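You operate a simulated robot arm through the tools that you are given. There is no shell and no other tool. Be economical: measure what you need, move in short steps, check, and stop when the job is done.

The job below is to be done with a simulated robot arm. You get a single attempt, and the scene is never put back.

TASK
Slide the pad toward the folders, wipe up the dye smear, then lay the folded cloth there.
Fine: white rag back where it lay. What is to be rubbed or washed off counts as gone when no trace of it is left.

It is judged by the outcome, as a careful person would: the job done as asked, and still so three seconds after it is handed in. It fails if anything else is knocked over, pushed out of place, dropped, spilled or broken. Flat cloth is picked up by pressing the open fingertips on it (5 to 10 N) and closing them slowly along it; thin cloth reads only 2 to 8 mm in the jaws.

THE ROBOT
A 6-joint arm with a two-finger parallel gripper, fixed in place. Base frame: the origin is at the foot of the arm, x ahead of it, y to its left, z up; the work surface is at about z = 0.75. Lengths are in m, angles in rad, forces in N, time in s.
With the tool pointing down near the work surface it reaches from about 0.2 to 0.84 m from the base axis. Its first joint turns from -2.897 to 2.897 rad. Payload 3.91 kg.
The tool frame sits at the grasp point between the pads (the TCP): z along the fingers, y along the line on which they close. The tips reach 0.03 m beyond it. Largest opening 0.11 m; finger width 0.02, thickness 0.01; the body of the gripper, 0.048 by 0.112 m, starts 0.055 m behind the TCP.
Orientation is that of the tool frame in the base frame, as a unit quaternion [x, y, z, w]. With the fingers straight down and closing along the base's y, the tool's x points along the base's -x, its y along +y and its z along -z.

THE INTERFACE
- The arm moves only by the tool jog_arm. Its argument "commands" is a list of rows, each an object (a shift or turn left out is 0, a gripper value left out holds the last) with "delta_pos": the shift along the tool's x, y, z in m, a list of three; "dr": the turn, a rotation vector about the tool's x, y, z in rad, a list of three. In form: [{"delta_pos": [dx, dy, dz], "dr": [ax, ay, az]}, ...]. A call has 1 to 8 rows; each row is the pose to reach, as a shift and turn from the pose commanded when the call began, along the tool's axes at that moment. "gripper" is the opening in per cent of the stroke, from 0 (shut) to 100 (fully open), set as the call begins (left out, the last holds). A row lasts 0.2 s, in which the tool goes at most 0.05 m and 0.15 rad; a call with a longer step from one row to the next is refused whole, and so is a gripper value outside its range. A pose out of reach is approached as far as the arm can. The call stops where the force on the tool passes 90 N (or 10 N more than at its start, if that is more) or the arm is blocked; 0.2 s more then pass. The fingers move at their own pace (about 0.108 m/s each) and stop on an object; they squeeze with about 37 N. The grip force told is the motor's: it shows also when the fingers shut on nothing. Time passes only in rows, and 0.2 s behind the last, so rows that repeat a pose let the fingers close. The reply holds the time, the measured pose of the TCP, the force on the tool along the base axes, the opening and the grip force, in the units named above and with some noise, with the torque about the TCP (base axes, N m) and any sound that the robot's microphone picked up, and new pictures: "show" is both (left out), scene, wrist or none.
- Cameras (640 x 400 px; columns grow to the right, rows downward): "scene" is fixed at [0.3997, 0.5019, 1.4863]; the picture's right is [-0.99, 0.11, 0.00], its down [0.06, 0.49, -0.87] and it looks along [-0.10, -0.86, -0.49] (base axes); focal length 327 px, centre (320, 200). "wrist" rides on the gripper at [0.077, 0.007, -0.114] in the tool frame; the picture's right is [-0.09, 1.00, 0.00], its down [-0.80, -0.07, -0.59] and it looks along [-0.59, -0.05, 0.80] (tool axes); focal length 270 px, centre (320, 200). There is no depth. A picture from a camera that has moved, and an enlarged one, comes with that camera's place and axes in the base frame and with its lens.
- slide_trunk(by): slides the trunk up (or, below 0, down) by that many m; the arm rides with it, the base frame stays. It gives what a move gives, with no picture.
- zoom(camera, box): a new picture of the part [left, top, right, bottom] of that camera's present view, enlarged. It takes no simulated time.
- job_done(): hands the job in; it is judged then, once.

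Work in short steps. Places have to be worked out from the pictures, the camera data and where the tool is seen: move nearer, look again, correct. Check each grasp and each placing, and mend what went wrong. You have 120 turns and 200 pictures in all, those below and enlarged ones among them. Open the gripper and draw the arm clear of the work before you hand the job in, unless the task says otherwise; then end with one line.

The tools are called as a command line: name --argument value ..., lists and objects as JSON in quotes. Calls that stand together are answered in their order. jog_arm: Moves the arm, as the interface text tells. Its arguments: {"type":"object","properties":{"commands":{"type":"array","items":{"type":"object","properties":{"delta_pos":{"type":"array","items":{"type":"number"}},"dr":{"type":"array","items":{"type":"number"}}}}},"gripper":{"type":"number"},"show":{"type":"string","enum":["both","scene","wrist","none"]}},"required":["commands"]} The other tools are called the same way: slide_trunk (by) slides the trunk up or down; zoom (camera, box) takes an enlarged picture of a part of a camera's view; job_done () hands the job in.

At the start:

```text
time_s: 0.0
eef_pos: [0.3256, -0.402, 1.0198]
orientation: [0.0, 1.0, 0.0, 0.0]
force: [0.0, -1.1, 0.0]
wrist_torque: [-0.01, 0.0, -0.03]
grip_width: 0.1101
grasp_force: 0.0
trunk travel left (down, up): [-0.475, 0.065]
```

scene: 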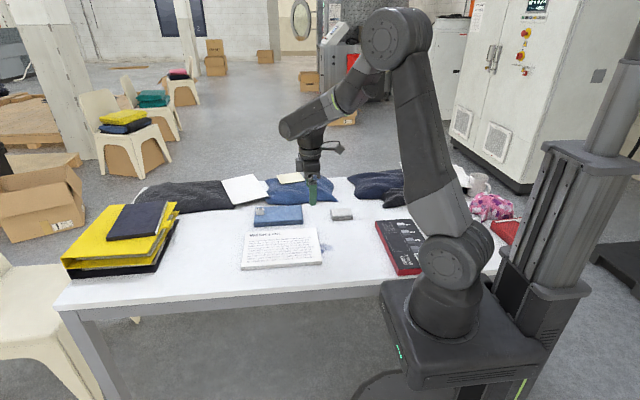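
wrist: 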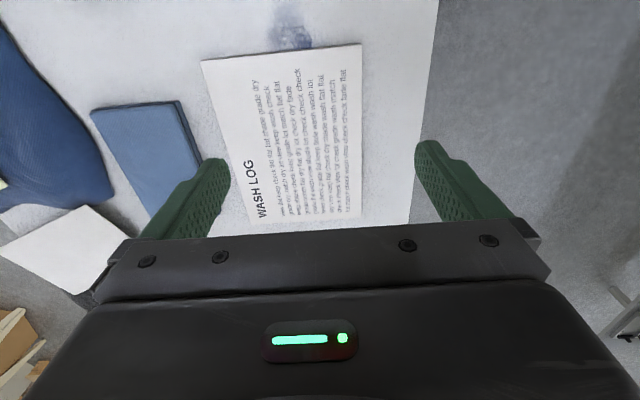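

I start by enlarging the scene view to identify the pad, folders, smear, folded cloth and white rag.

zoom --camera "scene" --box '[220, 160, 440, 298]'

zoom --camera "scene" --box '[40, 160, 260, 298]'

zoom --camera "scene" --box '[400, 150, 560, 250]'

```text
2.90 times, centred on (330, 229) of scene
camera zoom: at [0.3997, 0.5019, 1.4863], right [-0.99, 0.11, 0.0], down [0.06, 0.49, -0.87], along [-0.1, -0.86, -0.49], focal length 948 px, centre (291, 116)
```

zoom: 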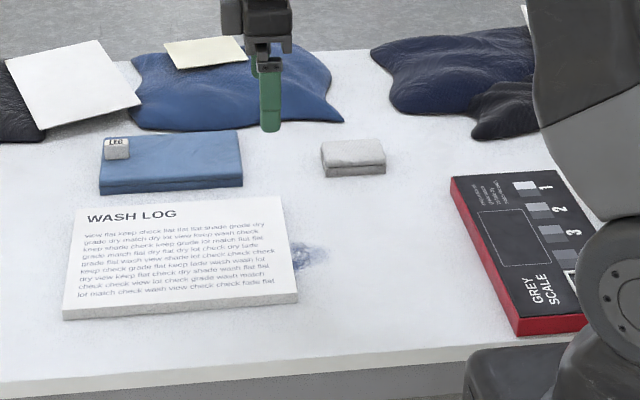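

```text
2.90 times, centred on (150, 229) of scene
camera zoom: at [0.3997, 0.5019, 1.4863], right [-0.99, 0.11, 0.0], down [0.06, 0.49, -0.87], along [-0.1, -0.86, -0.49], focal length 948 px, centre (813, 116)
```

zoom: 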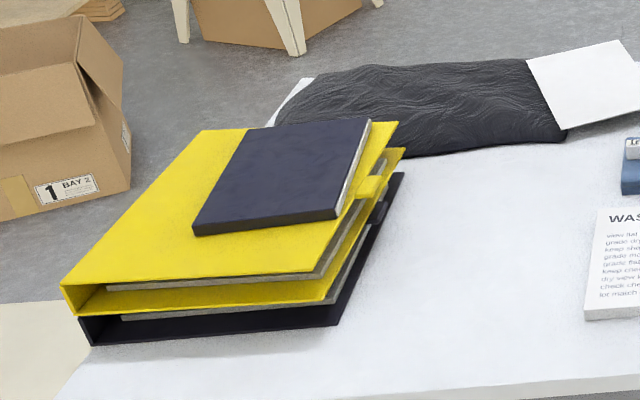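

```text
4.00 times, centred on (480, 200) of scene
camera zoom: at [0.3997, 0.5019, 1.4863], right [-0.99, 0.11, 0.0], down [0.06, 0.49, -0.87], along [-0.1, -0.86, -0.49], focal length 1308 px, centre (-320, 200)
```

zoom: 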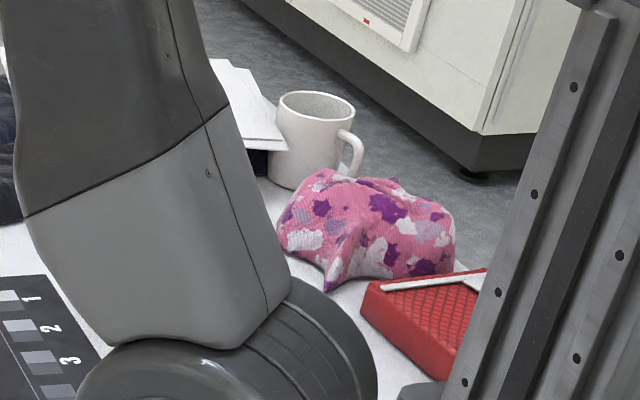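

The blue folded cloth is near (0.45,-0.67), the small white rag near (0.18,-0.64), the smear about (0.27,-0.43), the pad about x 0.29–0.56, and the folders at x≈0.84. I move toward -x for a clearer wrist view of the smear, rag and pad edge.

jog_arm --commands '[{"delta_pos": [0.04, -0.02, 0]}, {"delta_pos": [0.08, -0.04, 0]}, {"delta_pos": [0.12, -0.06, 0]}, {"delta_pos": [0.15, -0.08, 0]}]' --show "both"

```text
time_s: 1.0
eef_pos: [0.174, -0.4856, 1.0201]
orientation: [0.0, 1.0, 0.0, 0.0]
force: [1.0, -0.4, -0.8]
wrist_torque: [0.0, 0.04, 0.0]
grip_width: 0.1102
grasp_force: 0.1
trunk travel left (down, up): [-0.475, 0.065]
camera wrist: at [0.0974, -0.4791, 1.1347], right [0.09, 1.0, 0.0], down [0.8, -0.07, 0.59], along [0.59, -0.05, -0.8], focal length 270 px, centre (320, 200)
```

scene: 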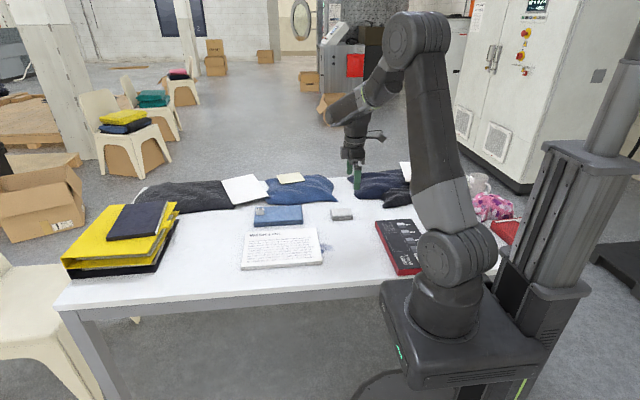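
wrist: 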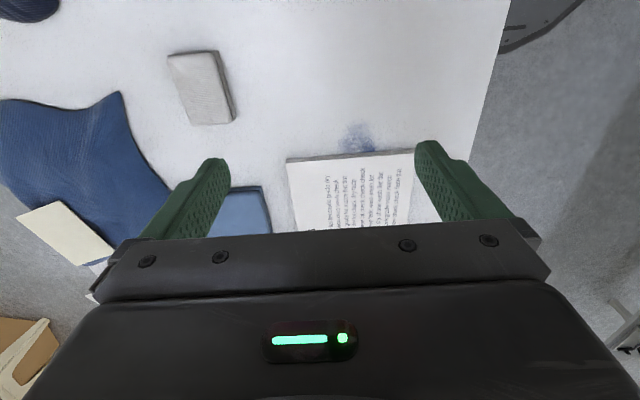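

The rag is at about (0.177,-0.640), 0.09×0.06 with its long side along x. The pad's -x edge is at x≈0.288 (y -0.547..-0.35), with the smear against it. I'll come down beside that edge with the fingers open, straddling the smear without touching it.

jog_arm --commands '[{"delta_pos": [-0.01, 0.01, 0.045]}, {"delta_pos": [-0.02, 0.02, 0.09]}, {"delta_pos": [-0.03, 0.034, 0.13]}, {"delta_pos": [-0.04, 0.034, 0.17]}, {"delta_pos": [-0.05, 0.034, 0.205]}, {"delta_pos": [-0.05, 0.034, 0.205]}]' --show "both"

```text
time_s: 2.4
eef_pos: [0.2256, -0.4512, 0.8122]
orientation: [0.0, 1.0, 0.0, 0.0]
force: [-0.4, 0.2, -0.1]
wrist_torque: [0.0, 0.01, -0.01]
grip_width: 0.1098
grasp_force: 0.0
trunk travel left (down, up): [-0.475, 0.065]
camera wrist: at [0.1472, -0.4453, 0.9279], right [0.09, 1.0, 0.0], down [0.8, -0.07, 0.59], along [0.59, -0.05, -0.8], focal length 270 px, centre (320, 200)
```

scene: 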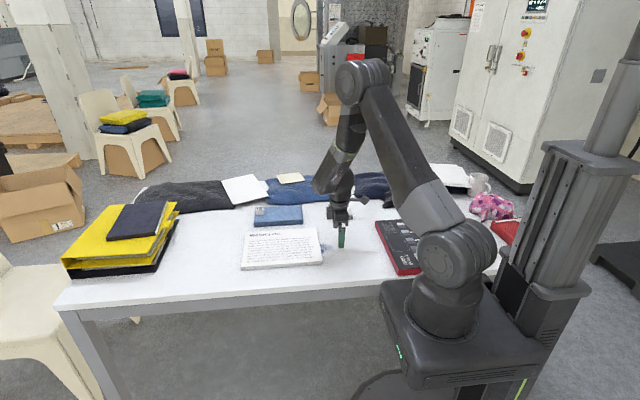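
wrist: 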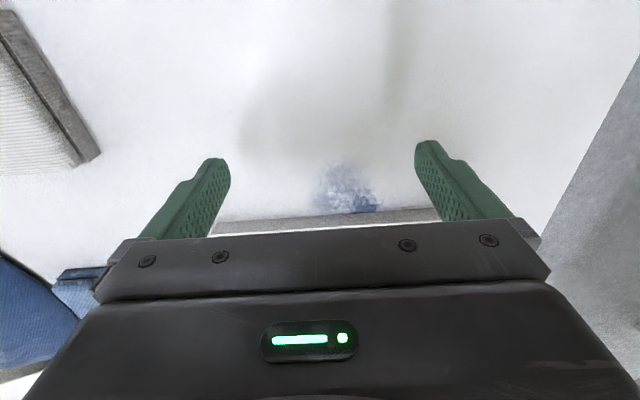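

Smear lies between the fingers, up against the pad. I lower to about 5 mm above the table, then push +x gently.

jog_arm --commands '[{"delta_pos": [0, 0, 0.027]}, {"delta_pos": [0, 0, 0.027]}, {"delta_pos": [-0.02, 0, 0.027]}, {"delta_pos": [-0.04, 0, 0.027]}, {"delta_pos": [-0.05, 0, 0.027]}, {"delta_pos": [-0.06, 0, 0.027]}, {"delta_pos": [-0.07, 0, 0.027]}, {"delta_pos": [-0.08, 0, 0.027]}]' --show "both"

```text
time_s: 4.2
eef_pos: [0.3063, -0.4485, 0.7867]
orientation: [0.001, 1.0, 0.001, 0.0]
force: [0.0, -0.5, -0.5]
wrist_torque: [0.0, 0.02, 0.02]
grip_width: 0.1098
grasp_force: 0.0
trunk travel left (down, up): [-0.475, 0.065]
camera wrist: at [0.2276, -0.4426, 0.901], right [0.09, 1.0, 0.0], down [0.8, -0.07, 0.59], along [0.59, -0.05, -0.8], focal length 270 px, centre (320, 200)
```

scene: 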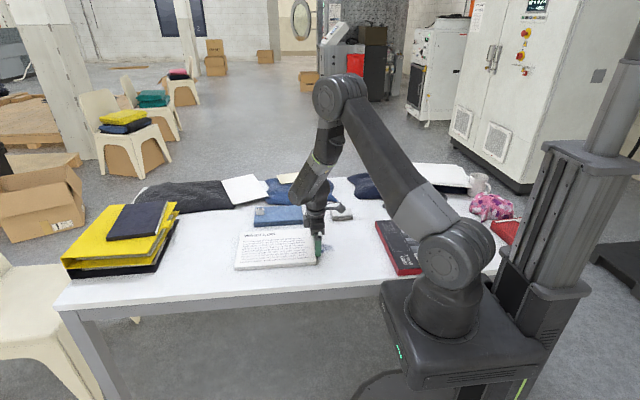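
wrist: 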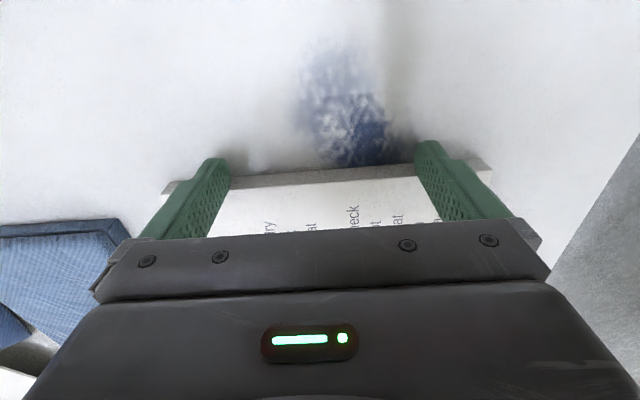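

The pad slides straight and the smear does extend under it. I keep pushing about 0.13 m more.

jog_arm --commands '[{"delta_pos": [-0.018, 0, 0]}, {"delta_pos": [-0.036, 0, 0]}, {"delta_pos": [-0.054, 0, 0]}, {"delta_pos": [-0.072, 0, 0]}, {"delta_pos": [-0.09, 0, 0]}, {"delta_pos": [-0.108, 0, 0]}, {"delta_pos": [-0.126, 0, 0]}, {"delta_pos": [-0.136, 0, 0]}]' --show "both"

```text
time_s: 6.0
eef_pos: [0.4402, -0.4496, 0.7866]
orientation: [0.0, 1.0, 0.0, 0.0]
force: [0.8, 0.3, 0.8]
wrist_torque: [-0.04, 0.04, -0.02]
grip_width: 0.11
grasp_force: 0.2
trunk travel left (down, up): [-0.475, 0.065]
camera wrist: at [0.3629, -0.4425, 0.9021], right [0.09, 1.0, 0.0], down [0.8, -0.07, 0.59], along [0.59, -0.05, -0.8], focal length 270 px, centre (320, 200)
```

scene: 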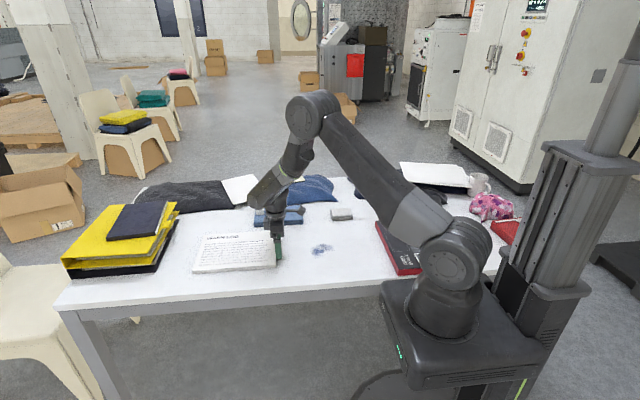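
wrist: 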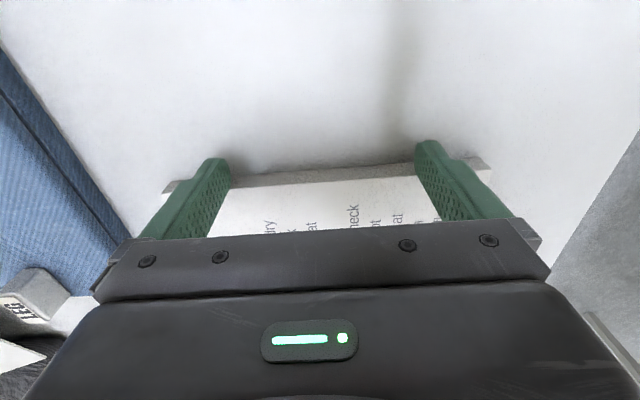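

The pad is now clear (edge ≈0.452). There seems to be a small labelled block on or beside the blue cloth. I back off, rise and move to the rag, then look.

jog_arm --commands '[{"delta_pos": [0.03, 0, 0]}, {"delta_pos": [0.06, 0, -0.03]}, {"delta_pos": [0.09, 0, -0.07]}, {"delta_pos": [0.11, 0, -0.11]}, {"delta_pos": [0.13, 0, -0.15]}, {"delta_pos": [0.15, 0, -0.19]}, {"delta_pos": [0.17, 0, -0.23]}, {"delta_pos": [0.19, -0.0, -0.26]}]' --show "both"

zoom --camera "scene" --box '[225, 190, 385, 290]'

```text
time_s: 7.8
eef_pos: [0.2452, -0.4505, 1.0477]
orientation: [0.0, 1.0, 0.0, -0.001]
force: [-0.1, -0.1, -0.3]
wrist_torque: [0.0, 0.01, 0.02]
grip_width: 0.11
grasp_force: 0.1
trunk travel left (down, up): [-0.475, 0.065]
camera wrist: at [0.1691, -0.4439, 1.1622], right [0.09, 1.0, 0.0], down [0.8, -0.07, 0.59], along [0.59, -0.05, -0.8], focal length 270 px, centre (320, 200)
```

scene: 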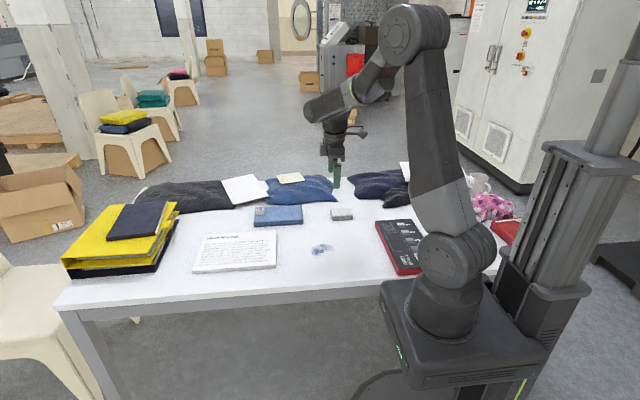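
wrist: 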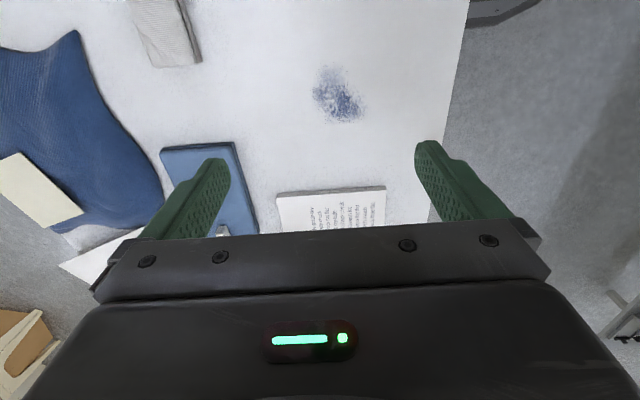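

```text
4.00 times, centred on (305, 240) of scene
camera zoom: at [0.3997, 0.5019, 1.4863], right [-0.99, 0.11, 0.0], down [0.06, 0.49, -0.87], along [-0.1, -0.86, -0.49], focal length 1308 px, centre (380, 40)
```

zoom: 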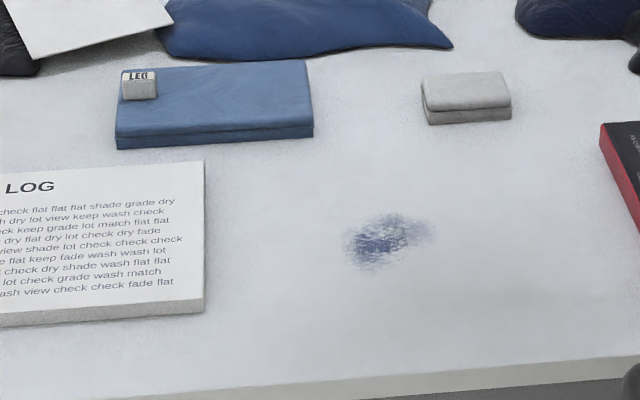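

Smear spans roughly x .24–.33, y -.465–-.385 and is now fully exposed. Next I go over the rag for a closer look.

jog_arm --commands '[{"delta_pos": [0.015, -0.04, 0.0]}, {"delta_pos": [0.03, -0.08, 0.02]}, {"delta_pos": [0.045, -0.12, 0.05]}, {"delta_pos": [0.06, -0.16, 0.09]}, {"delta_pos": [0.07, -0.19, 0.13]}, {"delta_pos": [0.07, -0.19, 0.16]}, {"delta_pos": [0.07, -0.19, 0.16]}]' --show "wrist"

```text
refused: row 3 steps farther than a row can; nothing moved
```

Row steps were slightly too long; I use smaller ones.

jog_arm --commands '[{"delta_pos": [0.01, -0.035, 0.01]}, {"delta_pos": [0.02, -0.07, 0.03]}, {"delta_pos": [0.03, -0.105, 0.05]}, {"delta_pos": [0.045, -0.14, 0.075]}, {"delta_pos": [0.06, -0.17, 0.105]}, {"delta_pos": [0.07, -0.19, 0.135]}, {"delta_pos": [0.07, -0.19, 0.16]}, {"delta_pos": [0.07, -0.19, 0.16]}]' --show "wrist"

```text
time_s: 9.6
eef_pos: [0.1797, -0.6401, 0.8864]
orientation: [0.001, 1.0, 0.0, 0.0]
force: [0.2, 0.0, -0.4]
wrist_torque: [0.02, 0.0, 0.0]
grip_width: 0.1101
grasp_force: 0.0
trunk travel left (down, up): [-0.475, 0.065]
camera wrist: at [0.1023, -0.6334, 1.0013], right [0.09, 1.0, 0.0], down [0.8, -0.07, 0.59], along [0.59, -0.05, -0.8], focal length 270 px, centre (320, 200)
```

wrist: 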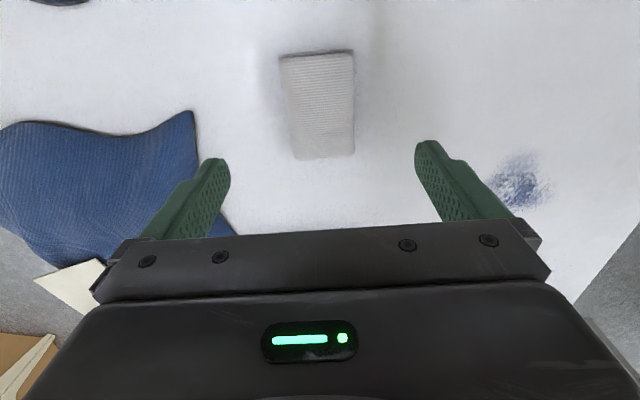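

Rag centre ≈(0.177,-0.639), aligned with the tool. I descend straight to tips ~5 mm above the table, open.

jog_arm --commands '[{"delta_pos": [0.002, 0.001, 0.04]}, {"delta_pos": [0.002, 0.001, 0.075]}, {"delta_pos": [0.002, 0.001, 0.095]}, {"delta_pos": [0.002, 0.001, 0.101]}, {"delta_pos": [0.002, 0.001, 0.101]}]' --show "both"

```text
time_s: 10.8
eef_pos: [0.1799, -0.6372, 0.7855]
orientation: [-0.001, 1.0, 0.0, 0.001]
force: [-0.2, -0.3, 0.1]
wrist_torque: [0.05, -0.01, 0.02]
grip_width: 0.1099
grasp_force: 0.0
trunk travel left (down, up): [-0.475, 0.065]
camera wrist: at [0.1027, -0.6308, 0.9004], right [0.09, 1.0, 0.0], down [0.8, -0.07, 0.59], along [0.59, -0.05, -0.8], focal length 270 px, centre (320, 200)
```

scene: 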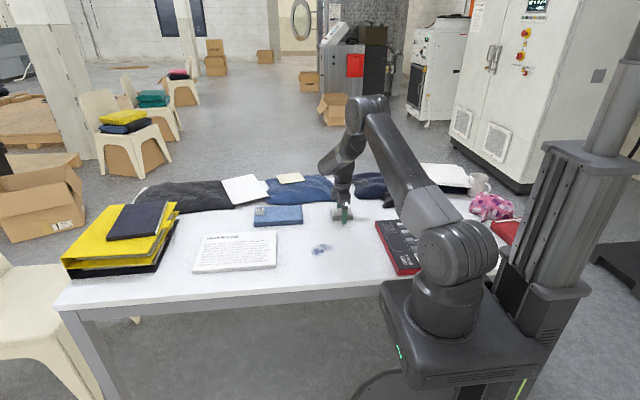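
wrist: 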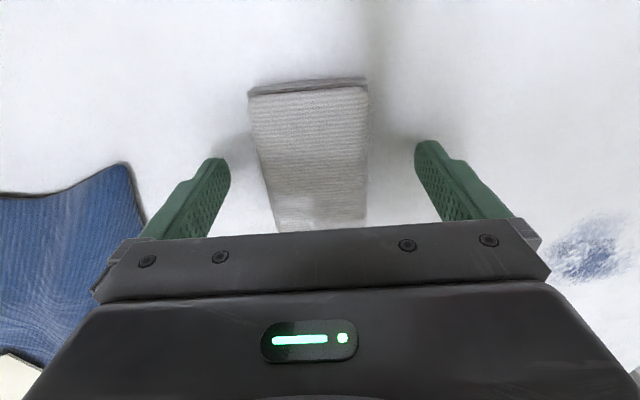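

The rag sits between the fingers. I shut them and hold.

jog_arm --commands '[{"delta_pos": [0, -0.002, 0]}, {"delta_pos": [0, -0.002, 0]}, {"delta_pos": [0, -0.002, 0]}, {"delta_pos": [0, -0.002, 0]}]' --gripper 0 --show "wrist"

```text
time_s: 11.8
eef_pos: [0.1802, -0.6397, 0.7861]
orientation: [-0.001, 1.0, 0.0, 0.0]
force: [0.7, -0.5, 0.9]
wrist_torque: [0.01, 0.0, -0.01]
grip_width: 0.0589
grasp_force: 36.8
trunk travel left (down, up): [-0.475, 0.065]
camera wrist: at [0.1025, -0.633, 0.9012], right [0.09, 1.0, 0.0], down [0.8, -0.07, 0.59], along [0.59, -0.05, -0.8], focal length 270 px, centre (320, 200)
```

wrist: 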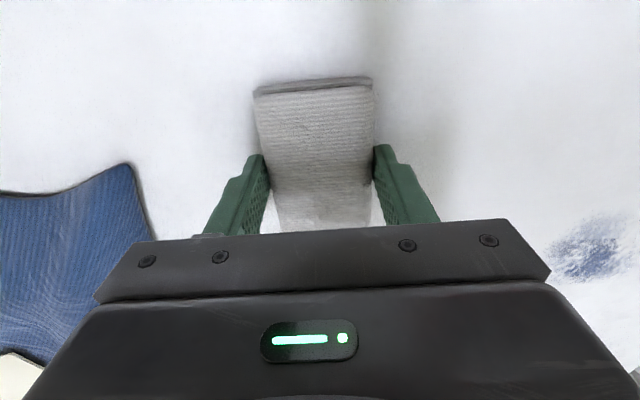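

Gripped at 59 mm. I lift and check it.

jog_arm --commands '[{"delta_pos": [0, 0, -0.03]}, {"delta_pos": [0, 0, -0.07]}, {"delta_pos": [-0.025, 0.035, -0.07]}, {"delta_pos": [-0.05, 0.07, -0.07]}, {"delta_pos": [-0.075, 0.105, -0.07]}, {"delta_pos": [-0.103, 0.13, -0.07]}, {"delta_pos": [-0.103, 0.13, -0.07]}]' --show "both"

```text
time_s: 13.4
eef_pos: [0.2804, -0.509, 0.857]
orientation: [0.001, 1.0, 0.0, 0.001]
force: [-1.1, 0.4, -0.6]
wrist_torque: [0.01, 0.01, -0.03]
grip_width: 0.0587
grasp_force: 36.7
trunk travel left (down, up): [-0.475, 0.065]
camera wrist: at [0.2037, -0.502, 0.9712], right [0.09, 1.0, 0.0], down [0.8, -0.07, 0.59], along [0.59, -0.05, -0.8], focal length 270 px, centre (320, 200)
```

scene: 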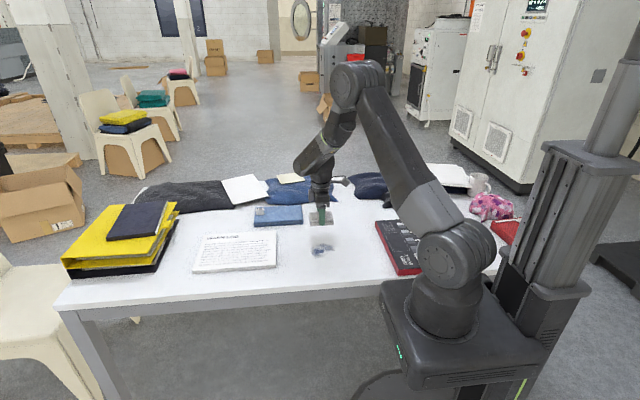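
wrist: 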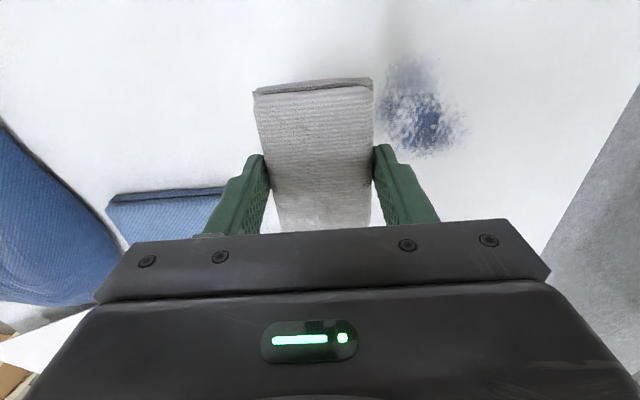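

Rag held firmly. I lower it just short of the smear and press until a few newtons show.

jog_arm --commands '[{"delta_pos": [-0.002, 0.01, 0.04]}, {"delta_pos": [-0.002, 0.01, 0.06]}, {"delta_pos": [-0.002, 0.01, 0.068]}, {"delta_pos": [-0.002, 0.01, 0.071]}, {"delta_pos": [-0.002, 0.01, 0.072]}]' --show "none"

```text
time_s: 14.6
eef_pos: [0.2833, -0.5013, 0.7857]
orientation: [0.0, 1.0, -0.001, 0.0]
force: [1.3, 4.6, 14.8]
wrist_torque: [0.39, 0.07, -0.04]
grip_width: 0.0589
grasp_force: 37.2
trunk travel left (down, up): [-0.475, 0.065]
```

About 15 N pressing, which suits wiping. First stroke across the smear and back at x≈0.283.

jog_arm --commands '[{"delta_pos": [0, 0.035, 0]}, {"delta_pos": [0, 0.07, 0]}, {"delta_pos": [0, 0.105, 0]}, {"delta_pos": [0, 0.14, 0]}, {"delta_pos": [0, 0.105, 0]}, {"delta_pos": [0, 0.07, 0]}, {"delta_pos": [0, 0.035, 0]}, {"delta_pos": [0, 0, 0]}]' --show "both"

```text
time_s: 16.4
eef_pos: [0.2867, -0.4986, 0.7853]
orientation: [0.0, 1.0, -0.002, 0.002]
force: [0.1, 12.9, 38.4]
wrist_torque: [1.0, 0.17, -0.11]
grip_width: 0.0589
grasp_force: 37.0
trunk travel left (down, up): [-0.475, 0.065]
camera wrist: at [0.2081, -0.493, 0.8999], right [0.09, 1.0, 0.0], down [0.8, -0.07, 0.6], along [0.59, -0.06, -0.8], focal length 270 px, centre (320, 200)
```

scene: 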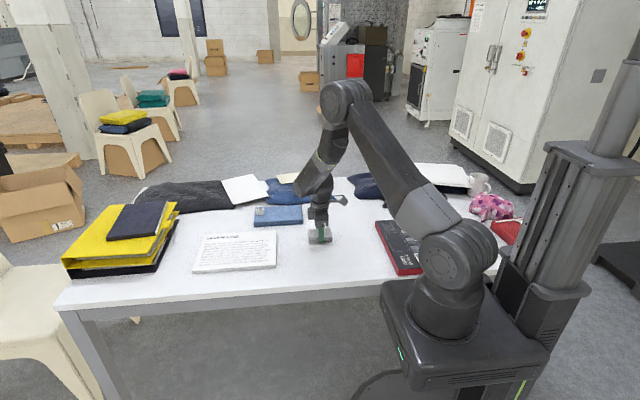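
wrist: 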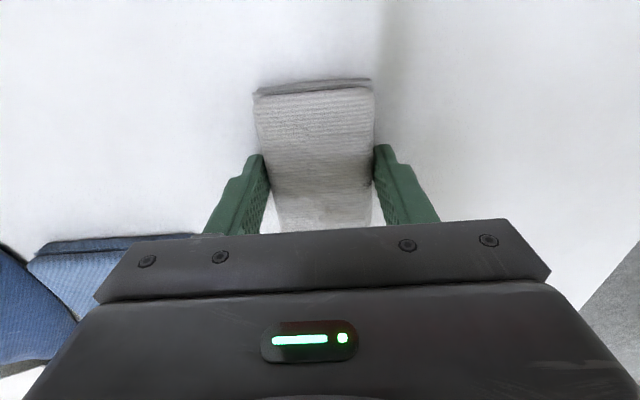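

It appears gone already; force rose to 38 N so I ease up 1 mm and do extra strokes offset either side in x to catch faint edges.

jog_arm --commands '[{"delta_pos": [0.025, 0, -0.001]}, {"delta_pos": [0.025, 0.045, -0.001]}, {"delta_pos": [0.025, 0.09, -0.001]}, {"delta_pos": [0.025, 0.13, -0.001]}, {"delta_pos": [-0.02, 0.13, -0.001]}, {"delta_pos": [-0.02, 0.09, -0.001]}, {"delta_pos": [-0.02, 0.045, -0.001]}, {"delta_pos": [-0.02, 0, -0.001]}]' --show "none"

jog_arm --commands '[{"delta_pos": [0.01, 0, 0]}, {"delta_pos": [0.03, 0, -0.03]}, {"delta_pos": [0.06, -0.02, -0.06]}, {"delta_pos": [0.09, -0.05, -0.07]}, {"delta_pos": [0.11, -0.09, -0.08]}, {"delta_pos": [0.11, -0.12, -0.08]}, {"delta_pos": [0.11, -0.12, -0.08]}]' --show "both"

zoom --camera "scene" --box '[265, 220, 375, 289]'

```text
time_s: 18.2
eef_pos: [0.3049, -0.5011, 0.7859]
orientation: [0.0, 1.0, -0.001, 0.0]
force: [-0.6, 3.2, 14.7]
wrist_torque: [-0.36, -0.03, -0.06]
grip_width: 0.0587
grasp_force: 36.9
trunk travel left (down, up): [-0.475, 0.065]
```

```text
time_s: 19.8
eef_pos: [0.1933, -0.6201, 0.8611]
orientation: [0.001, 1.0, 0.0, 0.0]
force: [-0.4, -0.8, -0.4]
wrist_torque: [-0.01, 0.0, 0.0]
grip_width: 0.0589
grasp_force: 37.0
trunk travel left (down, up): [-0.475, 0.065]
camera wrist: at [0.1162, -0.6134, 0.976], right [0.09, 1.0, 0.0], down [0.8, -0.07, 0.59], along [0.59, -0.05, -0.8], focal length 270 px, centre (320, 200)
```

scene: 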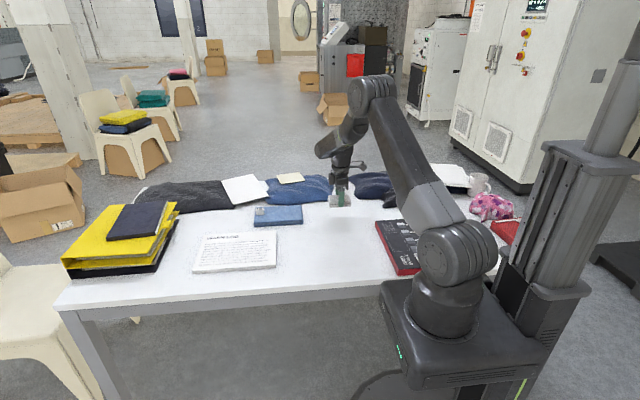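
wrist: 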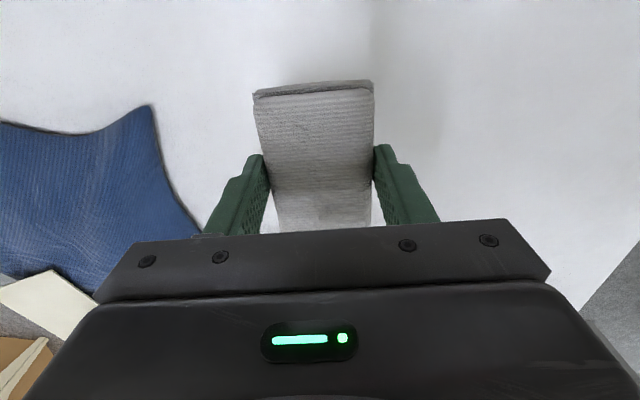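

```text
5.80 times, centred on (320, 254) of scene
camera zoom: at [0.3997, 0.5019, 1.4863], right [-0.99, 0.11, 0.0], down [0.06, 0.49, -0.87], along [-0.1, -0.86, -0.49], focal length 1896 px, centre (320, -116)
```

zoom: 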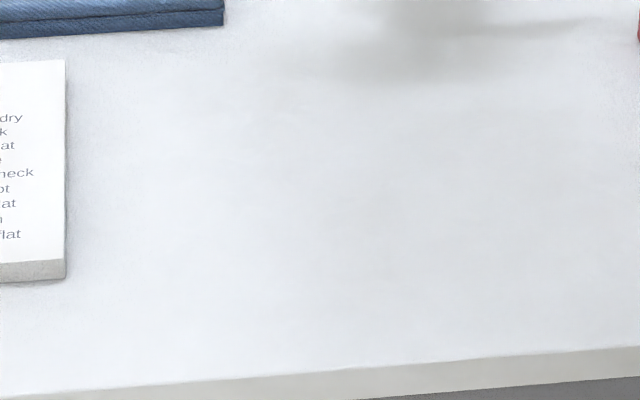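

No trace left. Now I take the rag back to its original spot (TCP 0.180,-0.640).

jog_arm --commands '[{"delta_pos": [0.013, -0.0195, 0.02]}, {"delta_pos": [0.013, -0.0195, 0.05]}, {"delta_pos": [0.013, -0.0195, 0.066]}, {"delta_pos": [0.013, -0.0195, 0.07]}, {"delta_pos": [0.013, -0.0195, 0.073]}, {"delta_pos": [0.013, -0.0195, 0.073]}]' --show "none"

```text
time_s: 21.2
eef_pos: [0.1809, -0.6404, 0.791]
orientation: [0.001, 1.0, -0.001, -0.001]
force: [-0.2, 0.3, -0.6]
wrist_torque: [0.02, 0.01, 0.03]
grip_width: 0.0587
grasp_force: 36.9
trunk travel left (down, up): [-0.475, 0.065]
```

Still about 4–5 mm high; I lower until light contact.

jog_arm --commands '[{"delta_pos": [0, 0, 0.003]}, {"delta_pos": [0, 0, 0.0045]}, {"delta_pos": [0, 0, 0.0045]}]' --show "none"

```text
time_s: 22.0
eef_pos: [0.1804, -0.6405, 0.7861]
orientation: [-0.001, 1.0, 0.0, 0.0]
force: [0.1, -1.1, -0.5]
wrist_torque: [-0.02, -0.04, -0.01]
grip_width: 0.0589
grasp_force: 37.1
trunk travel left (down, up): [-0.475, 0.065]
```

It's within a millimetre of its original pose and just at the table. I open fully, then rise.

jog_arm --commands '[{"delta_pos": [0, 0, 0]}, {"delta_pos": [0, 0, 0]}, {"delta_pos": [0, 0, 0]}, {"delta_pos": [0, 0, -0.03]}, {"delta_pos": [0, 0, -0.07]}, {"delta_pos": [0, 0, -0.11]}, {"delta_pos": [0, 0, -0.15]}, {"delta_pos": [0, 0, -0.19]}]' --gripper 100 --show "wrist"

zoom --camera "scene" --box '[225, 190, 385, 290]'

```text
time_s: 23.8
eef_pos: [0.1797, -0.6363, 0.9786]
orientation: [-0.001, 1.0, 0.0, 0.0]
force: [0.9, 0.9, 0.3]
wrist_torque: [-0.01, -0.01, 0.0]
grip_width: 0.1099
grasp_force: 0.0
trunk travel left (down, up): [-0.475, 0.065]
camera wrist: at [0.1037, -0.6303, 1.0948], right [0.09, 1.0, 0.0], down [0.8, -0.07, 0.59], along [0.59, -0.05, -0.8], focal length 270 px, centre (320, 200)
```

wrist: 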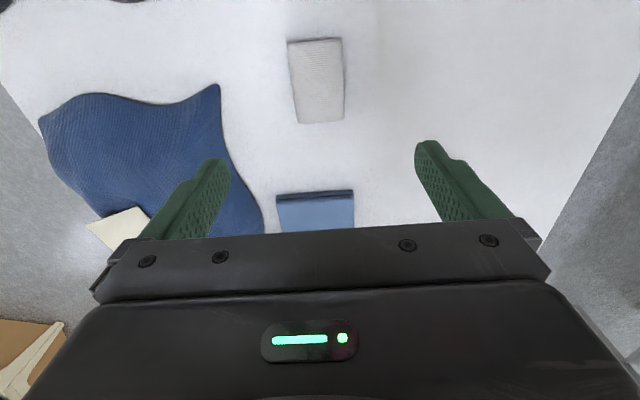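

```text
4.00 times, centred on (305, 240) of scene
camera zoom: at [0.3997, 0.5019, 1.4863], right [-0.99, 0.11, 0.0], down [0.06, 0.49, -0.87], along [-0.1, -0.86, -0.49], focal length 1308 px, centre (380, 40)
```

zoom: 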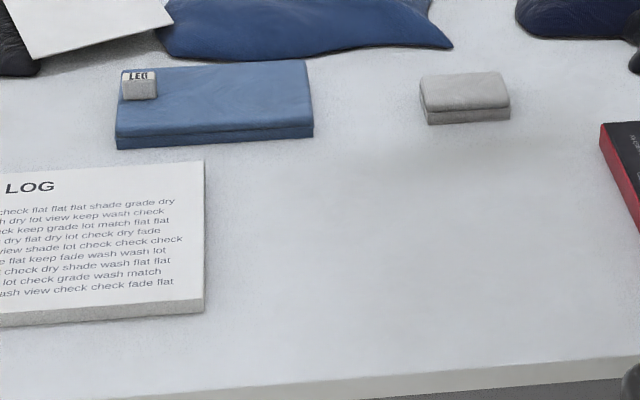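

Rag is back where it lay. The blue cloth spans about x .33–.535, y -.71..-.59 and carries a small labelled block near its far corner. I move closer to see it.

jog_arm --commands '[{"delta_pos": [-0.045, 0, 0]}, {"delta_pos": [-0.09, 0, 0]}, {"delta_pos": [-0.135, 0, 0]}, {"delta_pos": [-0.18, 0, 0]}, {"delta_pos": [-0.225, 0, 0]}, {"delta_pos": [-0.265, 0, 0]}, {"delta_pos": [-0.29, 0, 0.02]}, {"delta_pos": [-0.29, 0, 0.04]}]' --show "wrist"

```text
time_s: 25.6
eef_pos: [0.4711, -0.6395, 0.9381]
orientation: [0.0, 1.0, 0.0, 0.0]
force: [0.3, 0.8, 0.0]
wrist_torque: [-0.01, 0.02, 0.0]
grip_width: 0.11
grasp_force: 0.0
trunk travel left (down, up): [-0.475, 0.065]
camera wrist: at [0.3934, -0.6336, 1.0521], right [0.09, 1.0, 0.0], down [0.8, -0.07, 0.59], along [0.59, -0.05, -0.8], focal length 270 px, centre (320, 200)
```

wrist: 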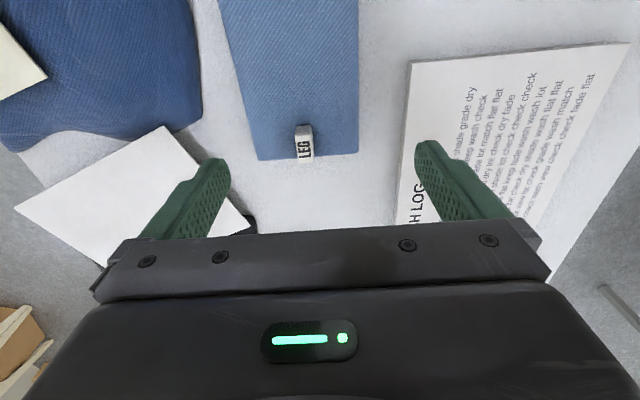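

zoom --camera "wrist" --box '[230, 80, 390, 180]'

zoom --camera "scene" --box '[245, 196, 325, 246]'

```text
4.00 times, centred on (310, 130) of wrist
camera zoom: at [0.3934, -0.6336, 1.0521], right [0.09, 1.0, 0.0], down [0.8, -0.07, 0.59], along [0.59, -0.05, -0.8], focal length 1081 px, centre (360, 480)
```

zoom: 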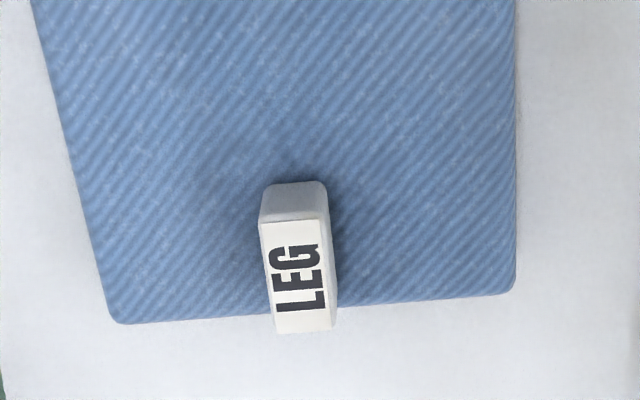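

```text
8.00 times, centred on (285, 221) of scene
camera zoom: at [0.3997, 0.5019, 1.4863], right [-0.99, 0.11, 0.0], down [0.06, 0.49, -0.87], along [-0.1, -0.86, -0.49], focal length 2617 px, centre (600, 32)
```

zoom: 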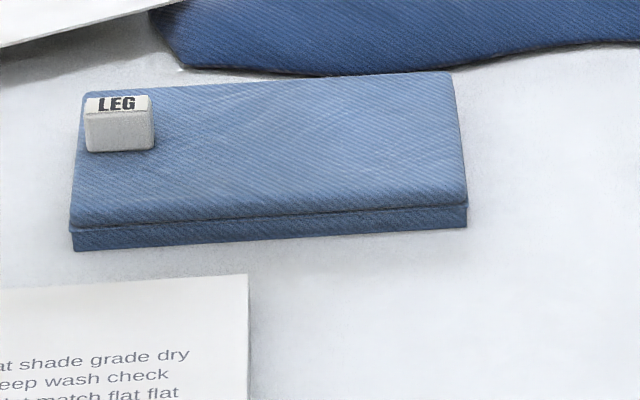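

The "LEG" thing is a small block (~34×18×22 mm) on the cloth at about (.512,-.657), either loose or a clip. I'll go over it to look and test it gently, as it must not fall off.

jog_arm --commands '[{"delta_pos": [-0.02, -0.01, 0.02]}, {"delta_pos": [-0.039, -0.018, 0.05]}, {"delta_pos": [-0.039, -0.018, 0.088]}, {"delta_pos": [-0.039, -0.018, 0.088]}]' --gripper 50 --show "wrist"

zoom --camera "scene" --box '[245, 196, 325, 246]'

```text
time_s: 26.6
eef_pos: [0.5081, -0.6525, 0.849]
orientation: [0.0, 1.0, -0.001, 0.001]
force: [-0.3, -0.2, 0.0]
wrist_torque: [-0.03, 0.0, 0.04]
grip_width: 0.055
grasp_force: 0.0
out of reach, approached as far as the arm can: row 2, 3, 4
trunk travel left (down, up): [-0.475, 0.065]
camera wrist: at [0.4306, -0.6453, 0.9637], right [0.09, 1.0, 0.0], down [0.8, -0.07, 0.6], along [0.59, -0.05, -0.8], focal length 270 px, centre (320, 200)
```

wrist: 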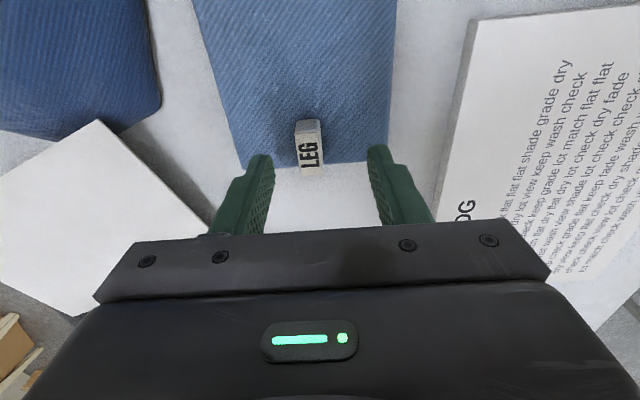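

```text
8.00 times, centred on (285, 221) of scene
camera zoom: at [0.3997, 0.5019, 1.4863], right [-0.99, 0.11, 0.0], down [0.06, 0.49, -0.87], along [-0.1, -0.86, -0.49], focal length 2617 px, centre (600, 32)
```

zoom: 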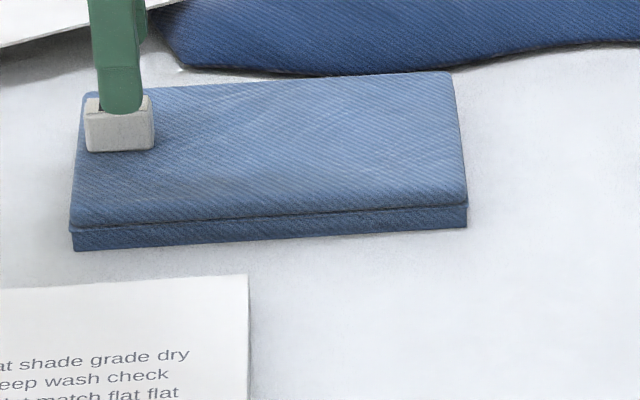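

The block's centre is nearer (.516,-.660); reach is at its limit here, so I take it by its near half at (.502,-.657), lowering tips to just above the cloth.

jog_arm --commands '[{"delta_pos": [0.007, -0.002, 0.01]}, {"delta_pos": [0.007, -0.002, 0.025]}, {"delta_pos": [0.007, -0.002, 0.038]}, {"delta_pos": [0.007, -0.002, 0.038]}]' --show "wrist"

zoom --camera "scene" --box '[245, 196, 325, 246]'

```text
time_s: 27.6
eef_pos: [0.5011, -0.6541, 0.8127]
orientation: [0.0, 1.0, 0.0, -0.001]
force: [0.5, 0.6, 0.8]
wrist_torque: [0.0, 0.01, -0.02]
grip_width: 0.0549
grasp_force: 0.1
trunk travel left (down, up): [-0.475, 0.065]
camera wrist: at [0.4235, -0.6481, 0.9272], right [0.09, 1.0, 0.0], down [0.8, -0.07, 0.59], along [0.59, -0.05, -0.8], focal length 270 px, centre (320, 200)
```

wrist: 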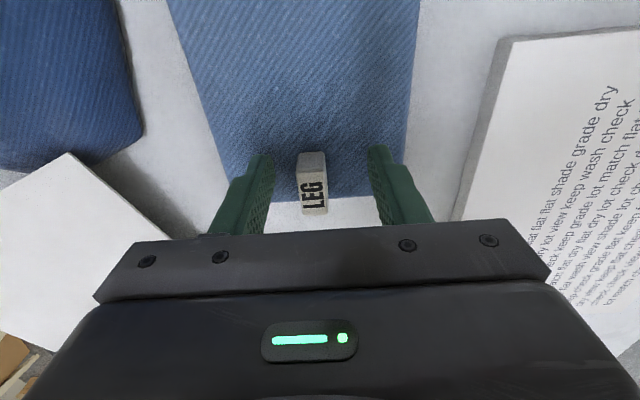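

```text
8.00 times, centred on (285, 221) of scene
camera zoom: at [0.3997, 0.5019, 1.4863], right [-0.99, 0.11, 0.0], down [0.06, 0.49, -0.87], along [-0.1, -0.86, -0.49], focal length 2617 px, centre (600, 32)
```

zoom: 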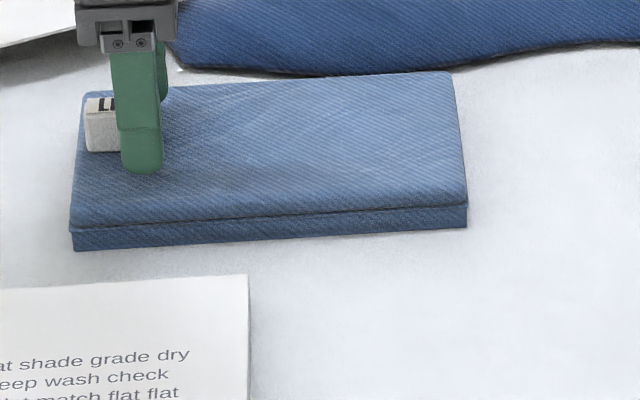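

Fingers straddle the near half of the block. I nudge -y 3 mm, lower 4 mm and close.

jog_arm --commands '[{"delta_pos": [0, -0.003, 0.004]}, {"delta_pos": [0, -0.003, 0.004]}, {"delta_pos": [0, -0.003, 0.004]}]' --gripper 0 --show "wrist"

```text
time_s: 28.4
eef_pos: [0.5006, -0.6554, 0.8109]
orientation: [0.0, 1.0, -0.002, 0.001]
force: [2.5, -0.4, 9.1]
wrist_torque: [0.12, 0.23, 0.24]
grip_width: 0.0167
grasp_force: 36.8
trunk travel left (down, up): [-0.475, 0.065]
camera wrist: at [0.4224, -0.6486, 0.925], right [0.09, 1.0, 0.0], down [0.8, -0.07, 0.6], along [0.59, -0.06, -0.8], focal length 270 px, centre (320, 200)
```

wrist: 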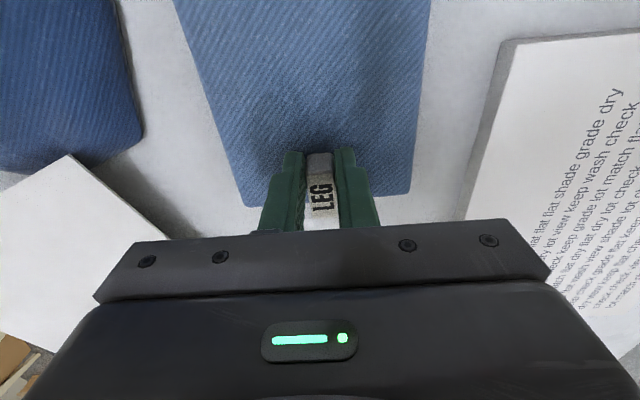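

Gripped at 17 mm; tips are touching the cloth (top ≈ 0.78). I lift 2.5 cm to see whether the block comes free or carries the cloth.

jog_arm --commands '[{"delta_pos": [0, 0, -0.008]}, {"delta_pos": [0, 0, -0.016]}, {"delta_pos": [0, 0, -0.025]}]' --show "wrist"

zoom --camera "scene" --box '[245, 196, 325, 246]'

```text
time_s: 29.2
eef_pos: [0.5001, -0.6569, 0.8327]
orientation: [0.001, 1.0, -0.001, 0.001]
force: [0.5, 0.2, -2.0]
wrist_torque: [0.01, -0.14, 0.0]
grip_width: 0.0164
grasp_force: 37.2
trunk travel left (down, up): [-0.475, 0.065]
camera wrist: at [0.4224, -0.6505, 0.9469], right [0.09, 1.0, 0.0], down [0.8, -0.07, 0.6], along [0.59, -0.05, -0.8], focal length 270 px, centre (320, 200)
```

wrist: 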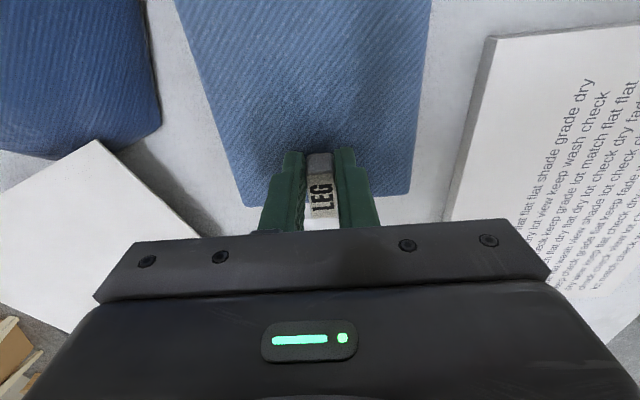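

```text
8.00 times, centred on (285, 221) of scene
camera zoom: at [0.3997, 0.5019, 1.4863], right [-0.99, 0.11, 0.0], down [0.06, 0.49, -0.87], along [-0.1, -0.86, -0.49], focal length 2617 px, centre (600, 32)
```

zoom: 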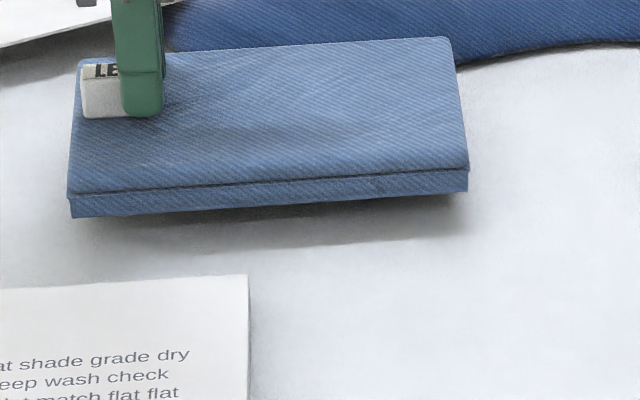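

The block is a clip fixed to the cloth and the whole cloth lifts level, so it's a good handle. I raise a bit more and carry it toward the wiped spot (TCP target ≈ .348,-.430).

jog_arm --commands '[{"delta_pos": [0, 0, -0.02]}, {"delta_pos": [0, 0, -0.04]}, {"delta_pos": [0.02, 0.03, -0.045]}, {"delta_pos": [0.04, 0.06, -0.045]}, {"delta_pos": [0.06, 0.09, -0.045]}, {"delta_pos": [0.08, 0.12, -0.045]}, {"delta_pos": [0.1, 0.15, -0.045]}, {"delta_pos": [0.1, 0.15, -0.045]}]' --show "both"

```text
time_s: 31.0
eef_pos: [0.4016, -0.5054, 0.8784]
orientation: [0.0, 1.0, 0.0, 0.0]
force: [0.8, 0.0, -2.2]
wrist_torque: [0.01, -0.12, -0.02]
grip_width: 0.0165
grasp_force: 37.1
trunk travel left (down, up): [-0.475, 0.065]
camera wrist: at [0.324, -0.4994, 0.9931], right [0.09, 1.0, 0.0], down [0.8, -0.07, 0.59], along [0.59, -0.05, -0.8], focal length 270 px, centre (320, 200)
```

scene: 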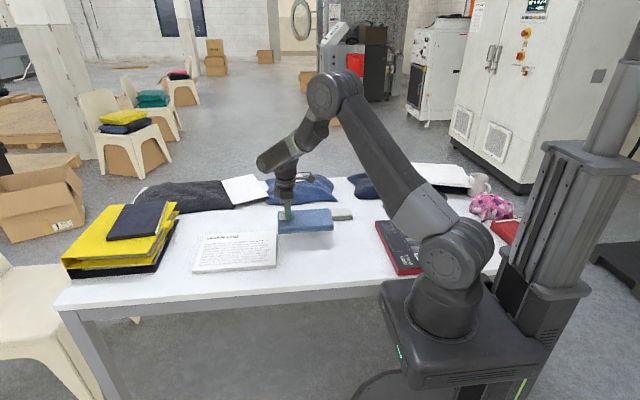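
wrist: 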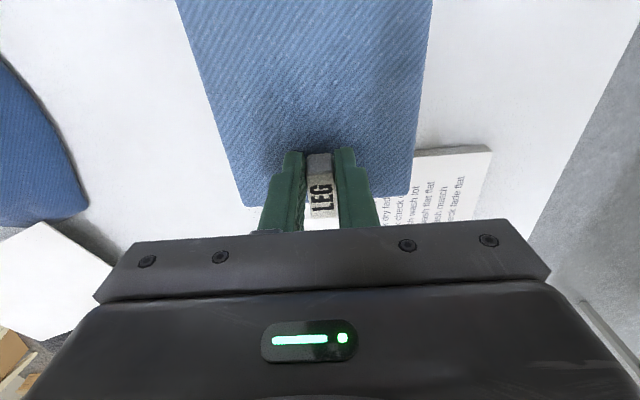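

Holding steady. I finish the transfer to above the spot.

jog_arm --commands '[{"delta_pos": [0.018, 0.025, 0]}, {"delta_pos": [0.036, 0.05, 0]}, {"delta_pos": [0.054, 0.075, 0]}, {"delta_pos": [0.054, 0.075, 0.02]}, {"delta_pos": [0.054, 0.075, 0.035]}, {"delta_pos": [0.054, 0.075, 0.035]}]' --show "scene"

zoom --camera "scene" --box '[225, 190, 385, 290]'

```text
time_s: 32.4
eef_pos: [0.3463, -0.4334, 0.8428]
orientation: [0.0, 1.0, 0.0, 0.001]
force: [0.7, -0.2, -2.2]
wrist_torque: [0.0, -0.11, 0.01]
grip_width: 0.0163
grasp_force: 37.0
trunk travel left (down, up): [-0.475, 0.065]
```

scene: 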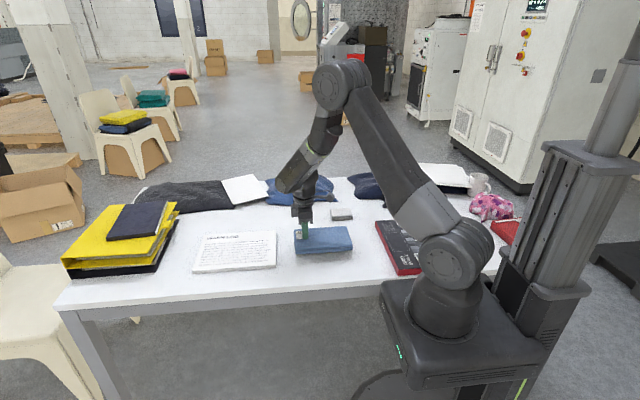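

```text
4.00 times, centred on (305, 240) of scene
camera zoom: at [0.3997, 0.5019, 1.4863], right [-0.99, 0.11, 0.0], down [0.06, 0.49, -0.87], along [-0.1, -0.86, -0.49], focal length 1308 px, centre (380, 40)
```

zoom: 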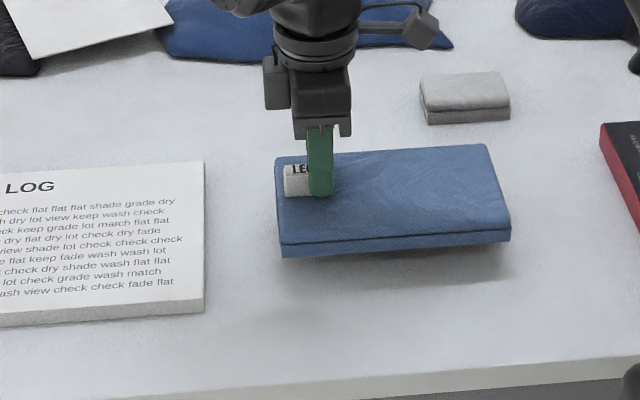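

The cloth's centre computes to ≈(.285,-.416), right over the smear location. I lower it to the table.

jog_arm --commands '[{"delta_pos": [0, -0.005, 0.012]}, {"delta_pos": [0, -0.005, 0.022]}, {"delta_pos": [0, -0.005, 0.028]}, {"delta_pos": [0, -0.005, 0.031]}, {"delta_pos": [0, -0.005, 0.031]}]' --show "none"

```text
time_s: 33.6
eef_pos: [0.3461, -0.4388, 0.812]
orientation: [0.0, 1.0, 0.0, 0.0]
force: [0.4, -0.3, -2.3]
wrist_torque: [-0.01, -0.11, 0.01]
grip_width: 0.0166
grasp_force: 36.7
trunk travel left (down, up): [-0.475, 0.065]
```

Full weight still hangs; I go down a couple more millimetres.

jog_arm --commands '[{"delta_pos": [0, 0, 0.001]}, {"delta_pos": [0, 0, 0.002]}, {"delta_pos": [0, 0, 0.002]}]' --show "none"

```text
time_s: 34.4
eef_pos: [0.3465, -0.4385, 0.8105]
orientation: [0.001, 1.0, -0.001, 0.002]
force: [-2.5, -2.7, 10.1]
wrist_torque: [-0.01, 0.67, 0.08]
grip_width: 0.0164
grasp_force: 37.1
trunk travel left (down, up): [-0.475, 0.065]
```

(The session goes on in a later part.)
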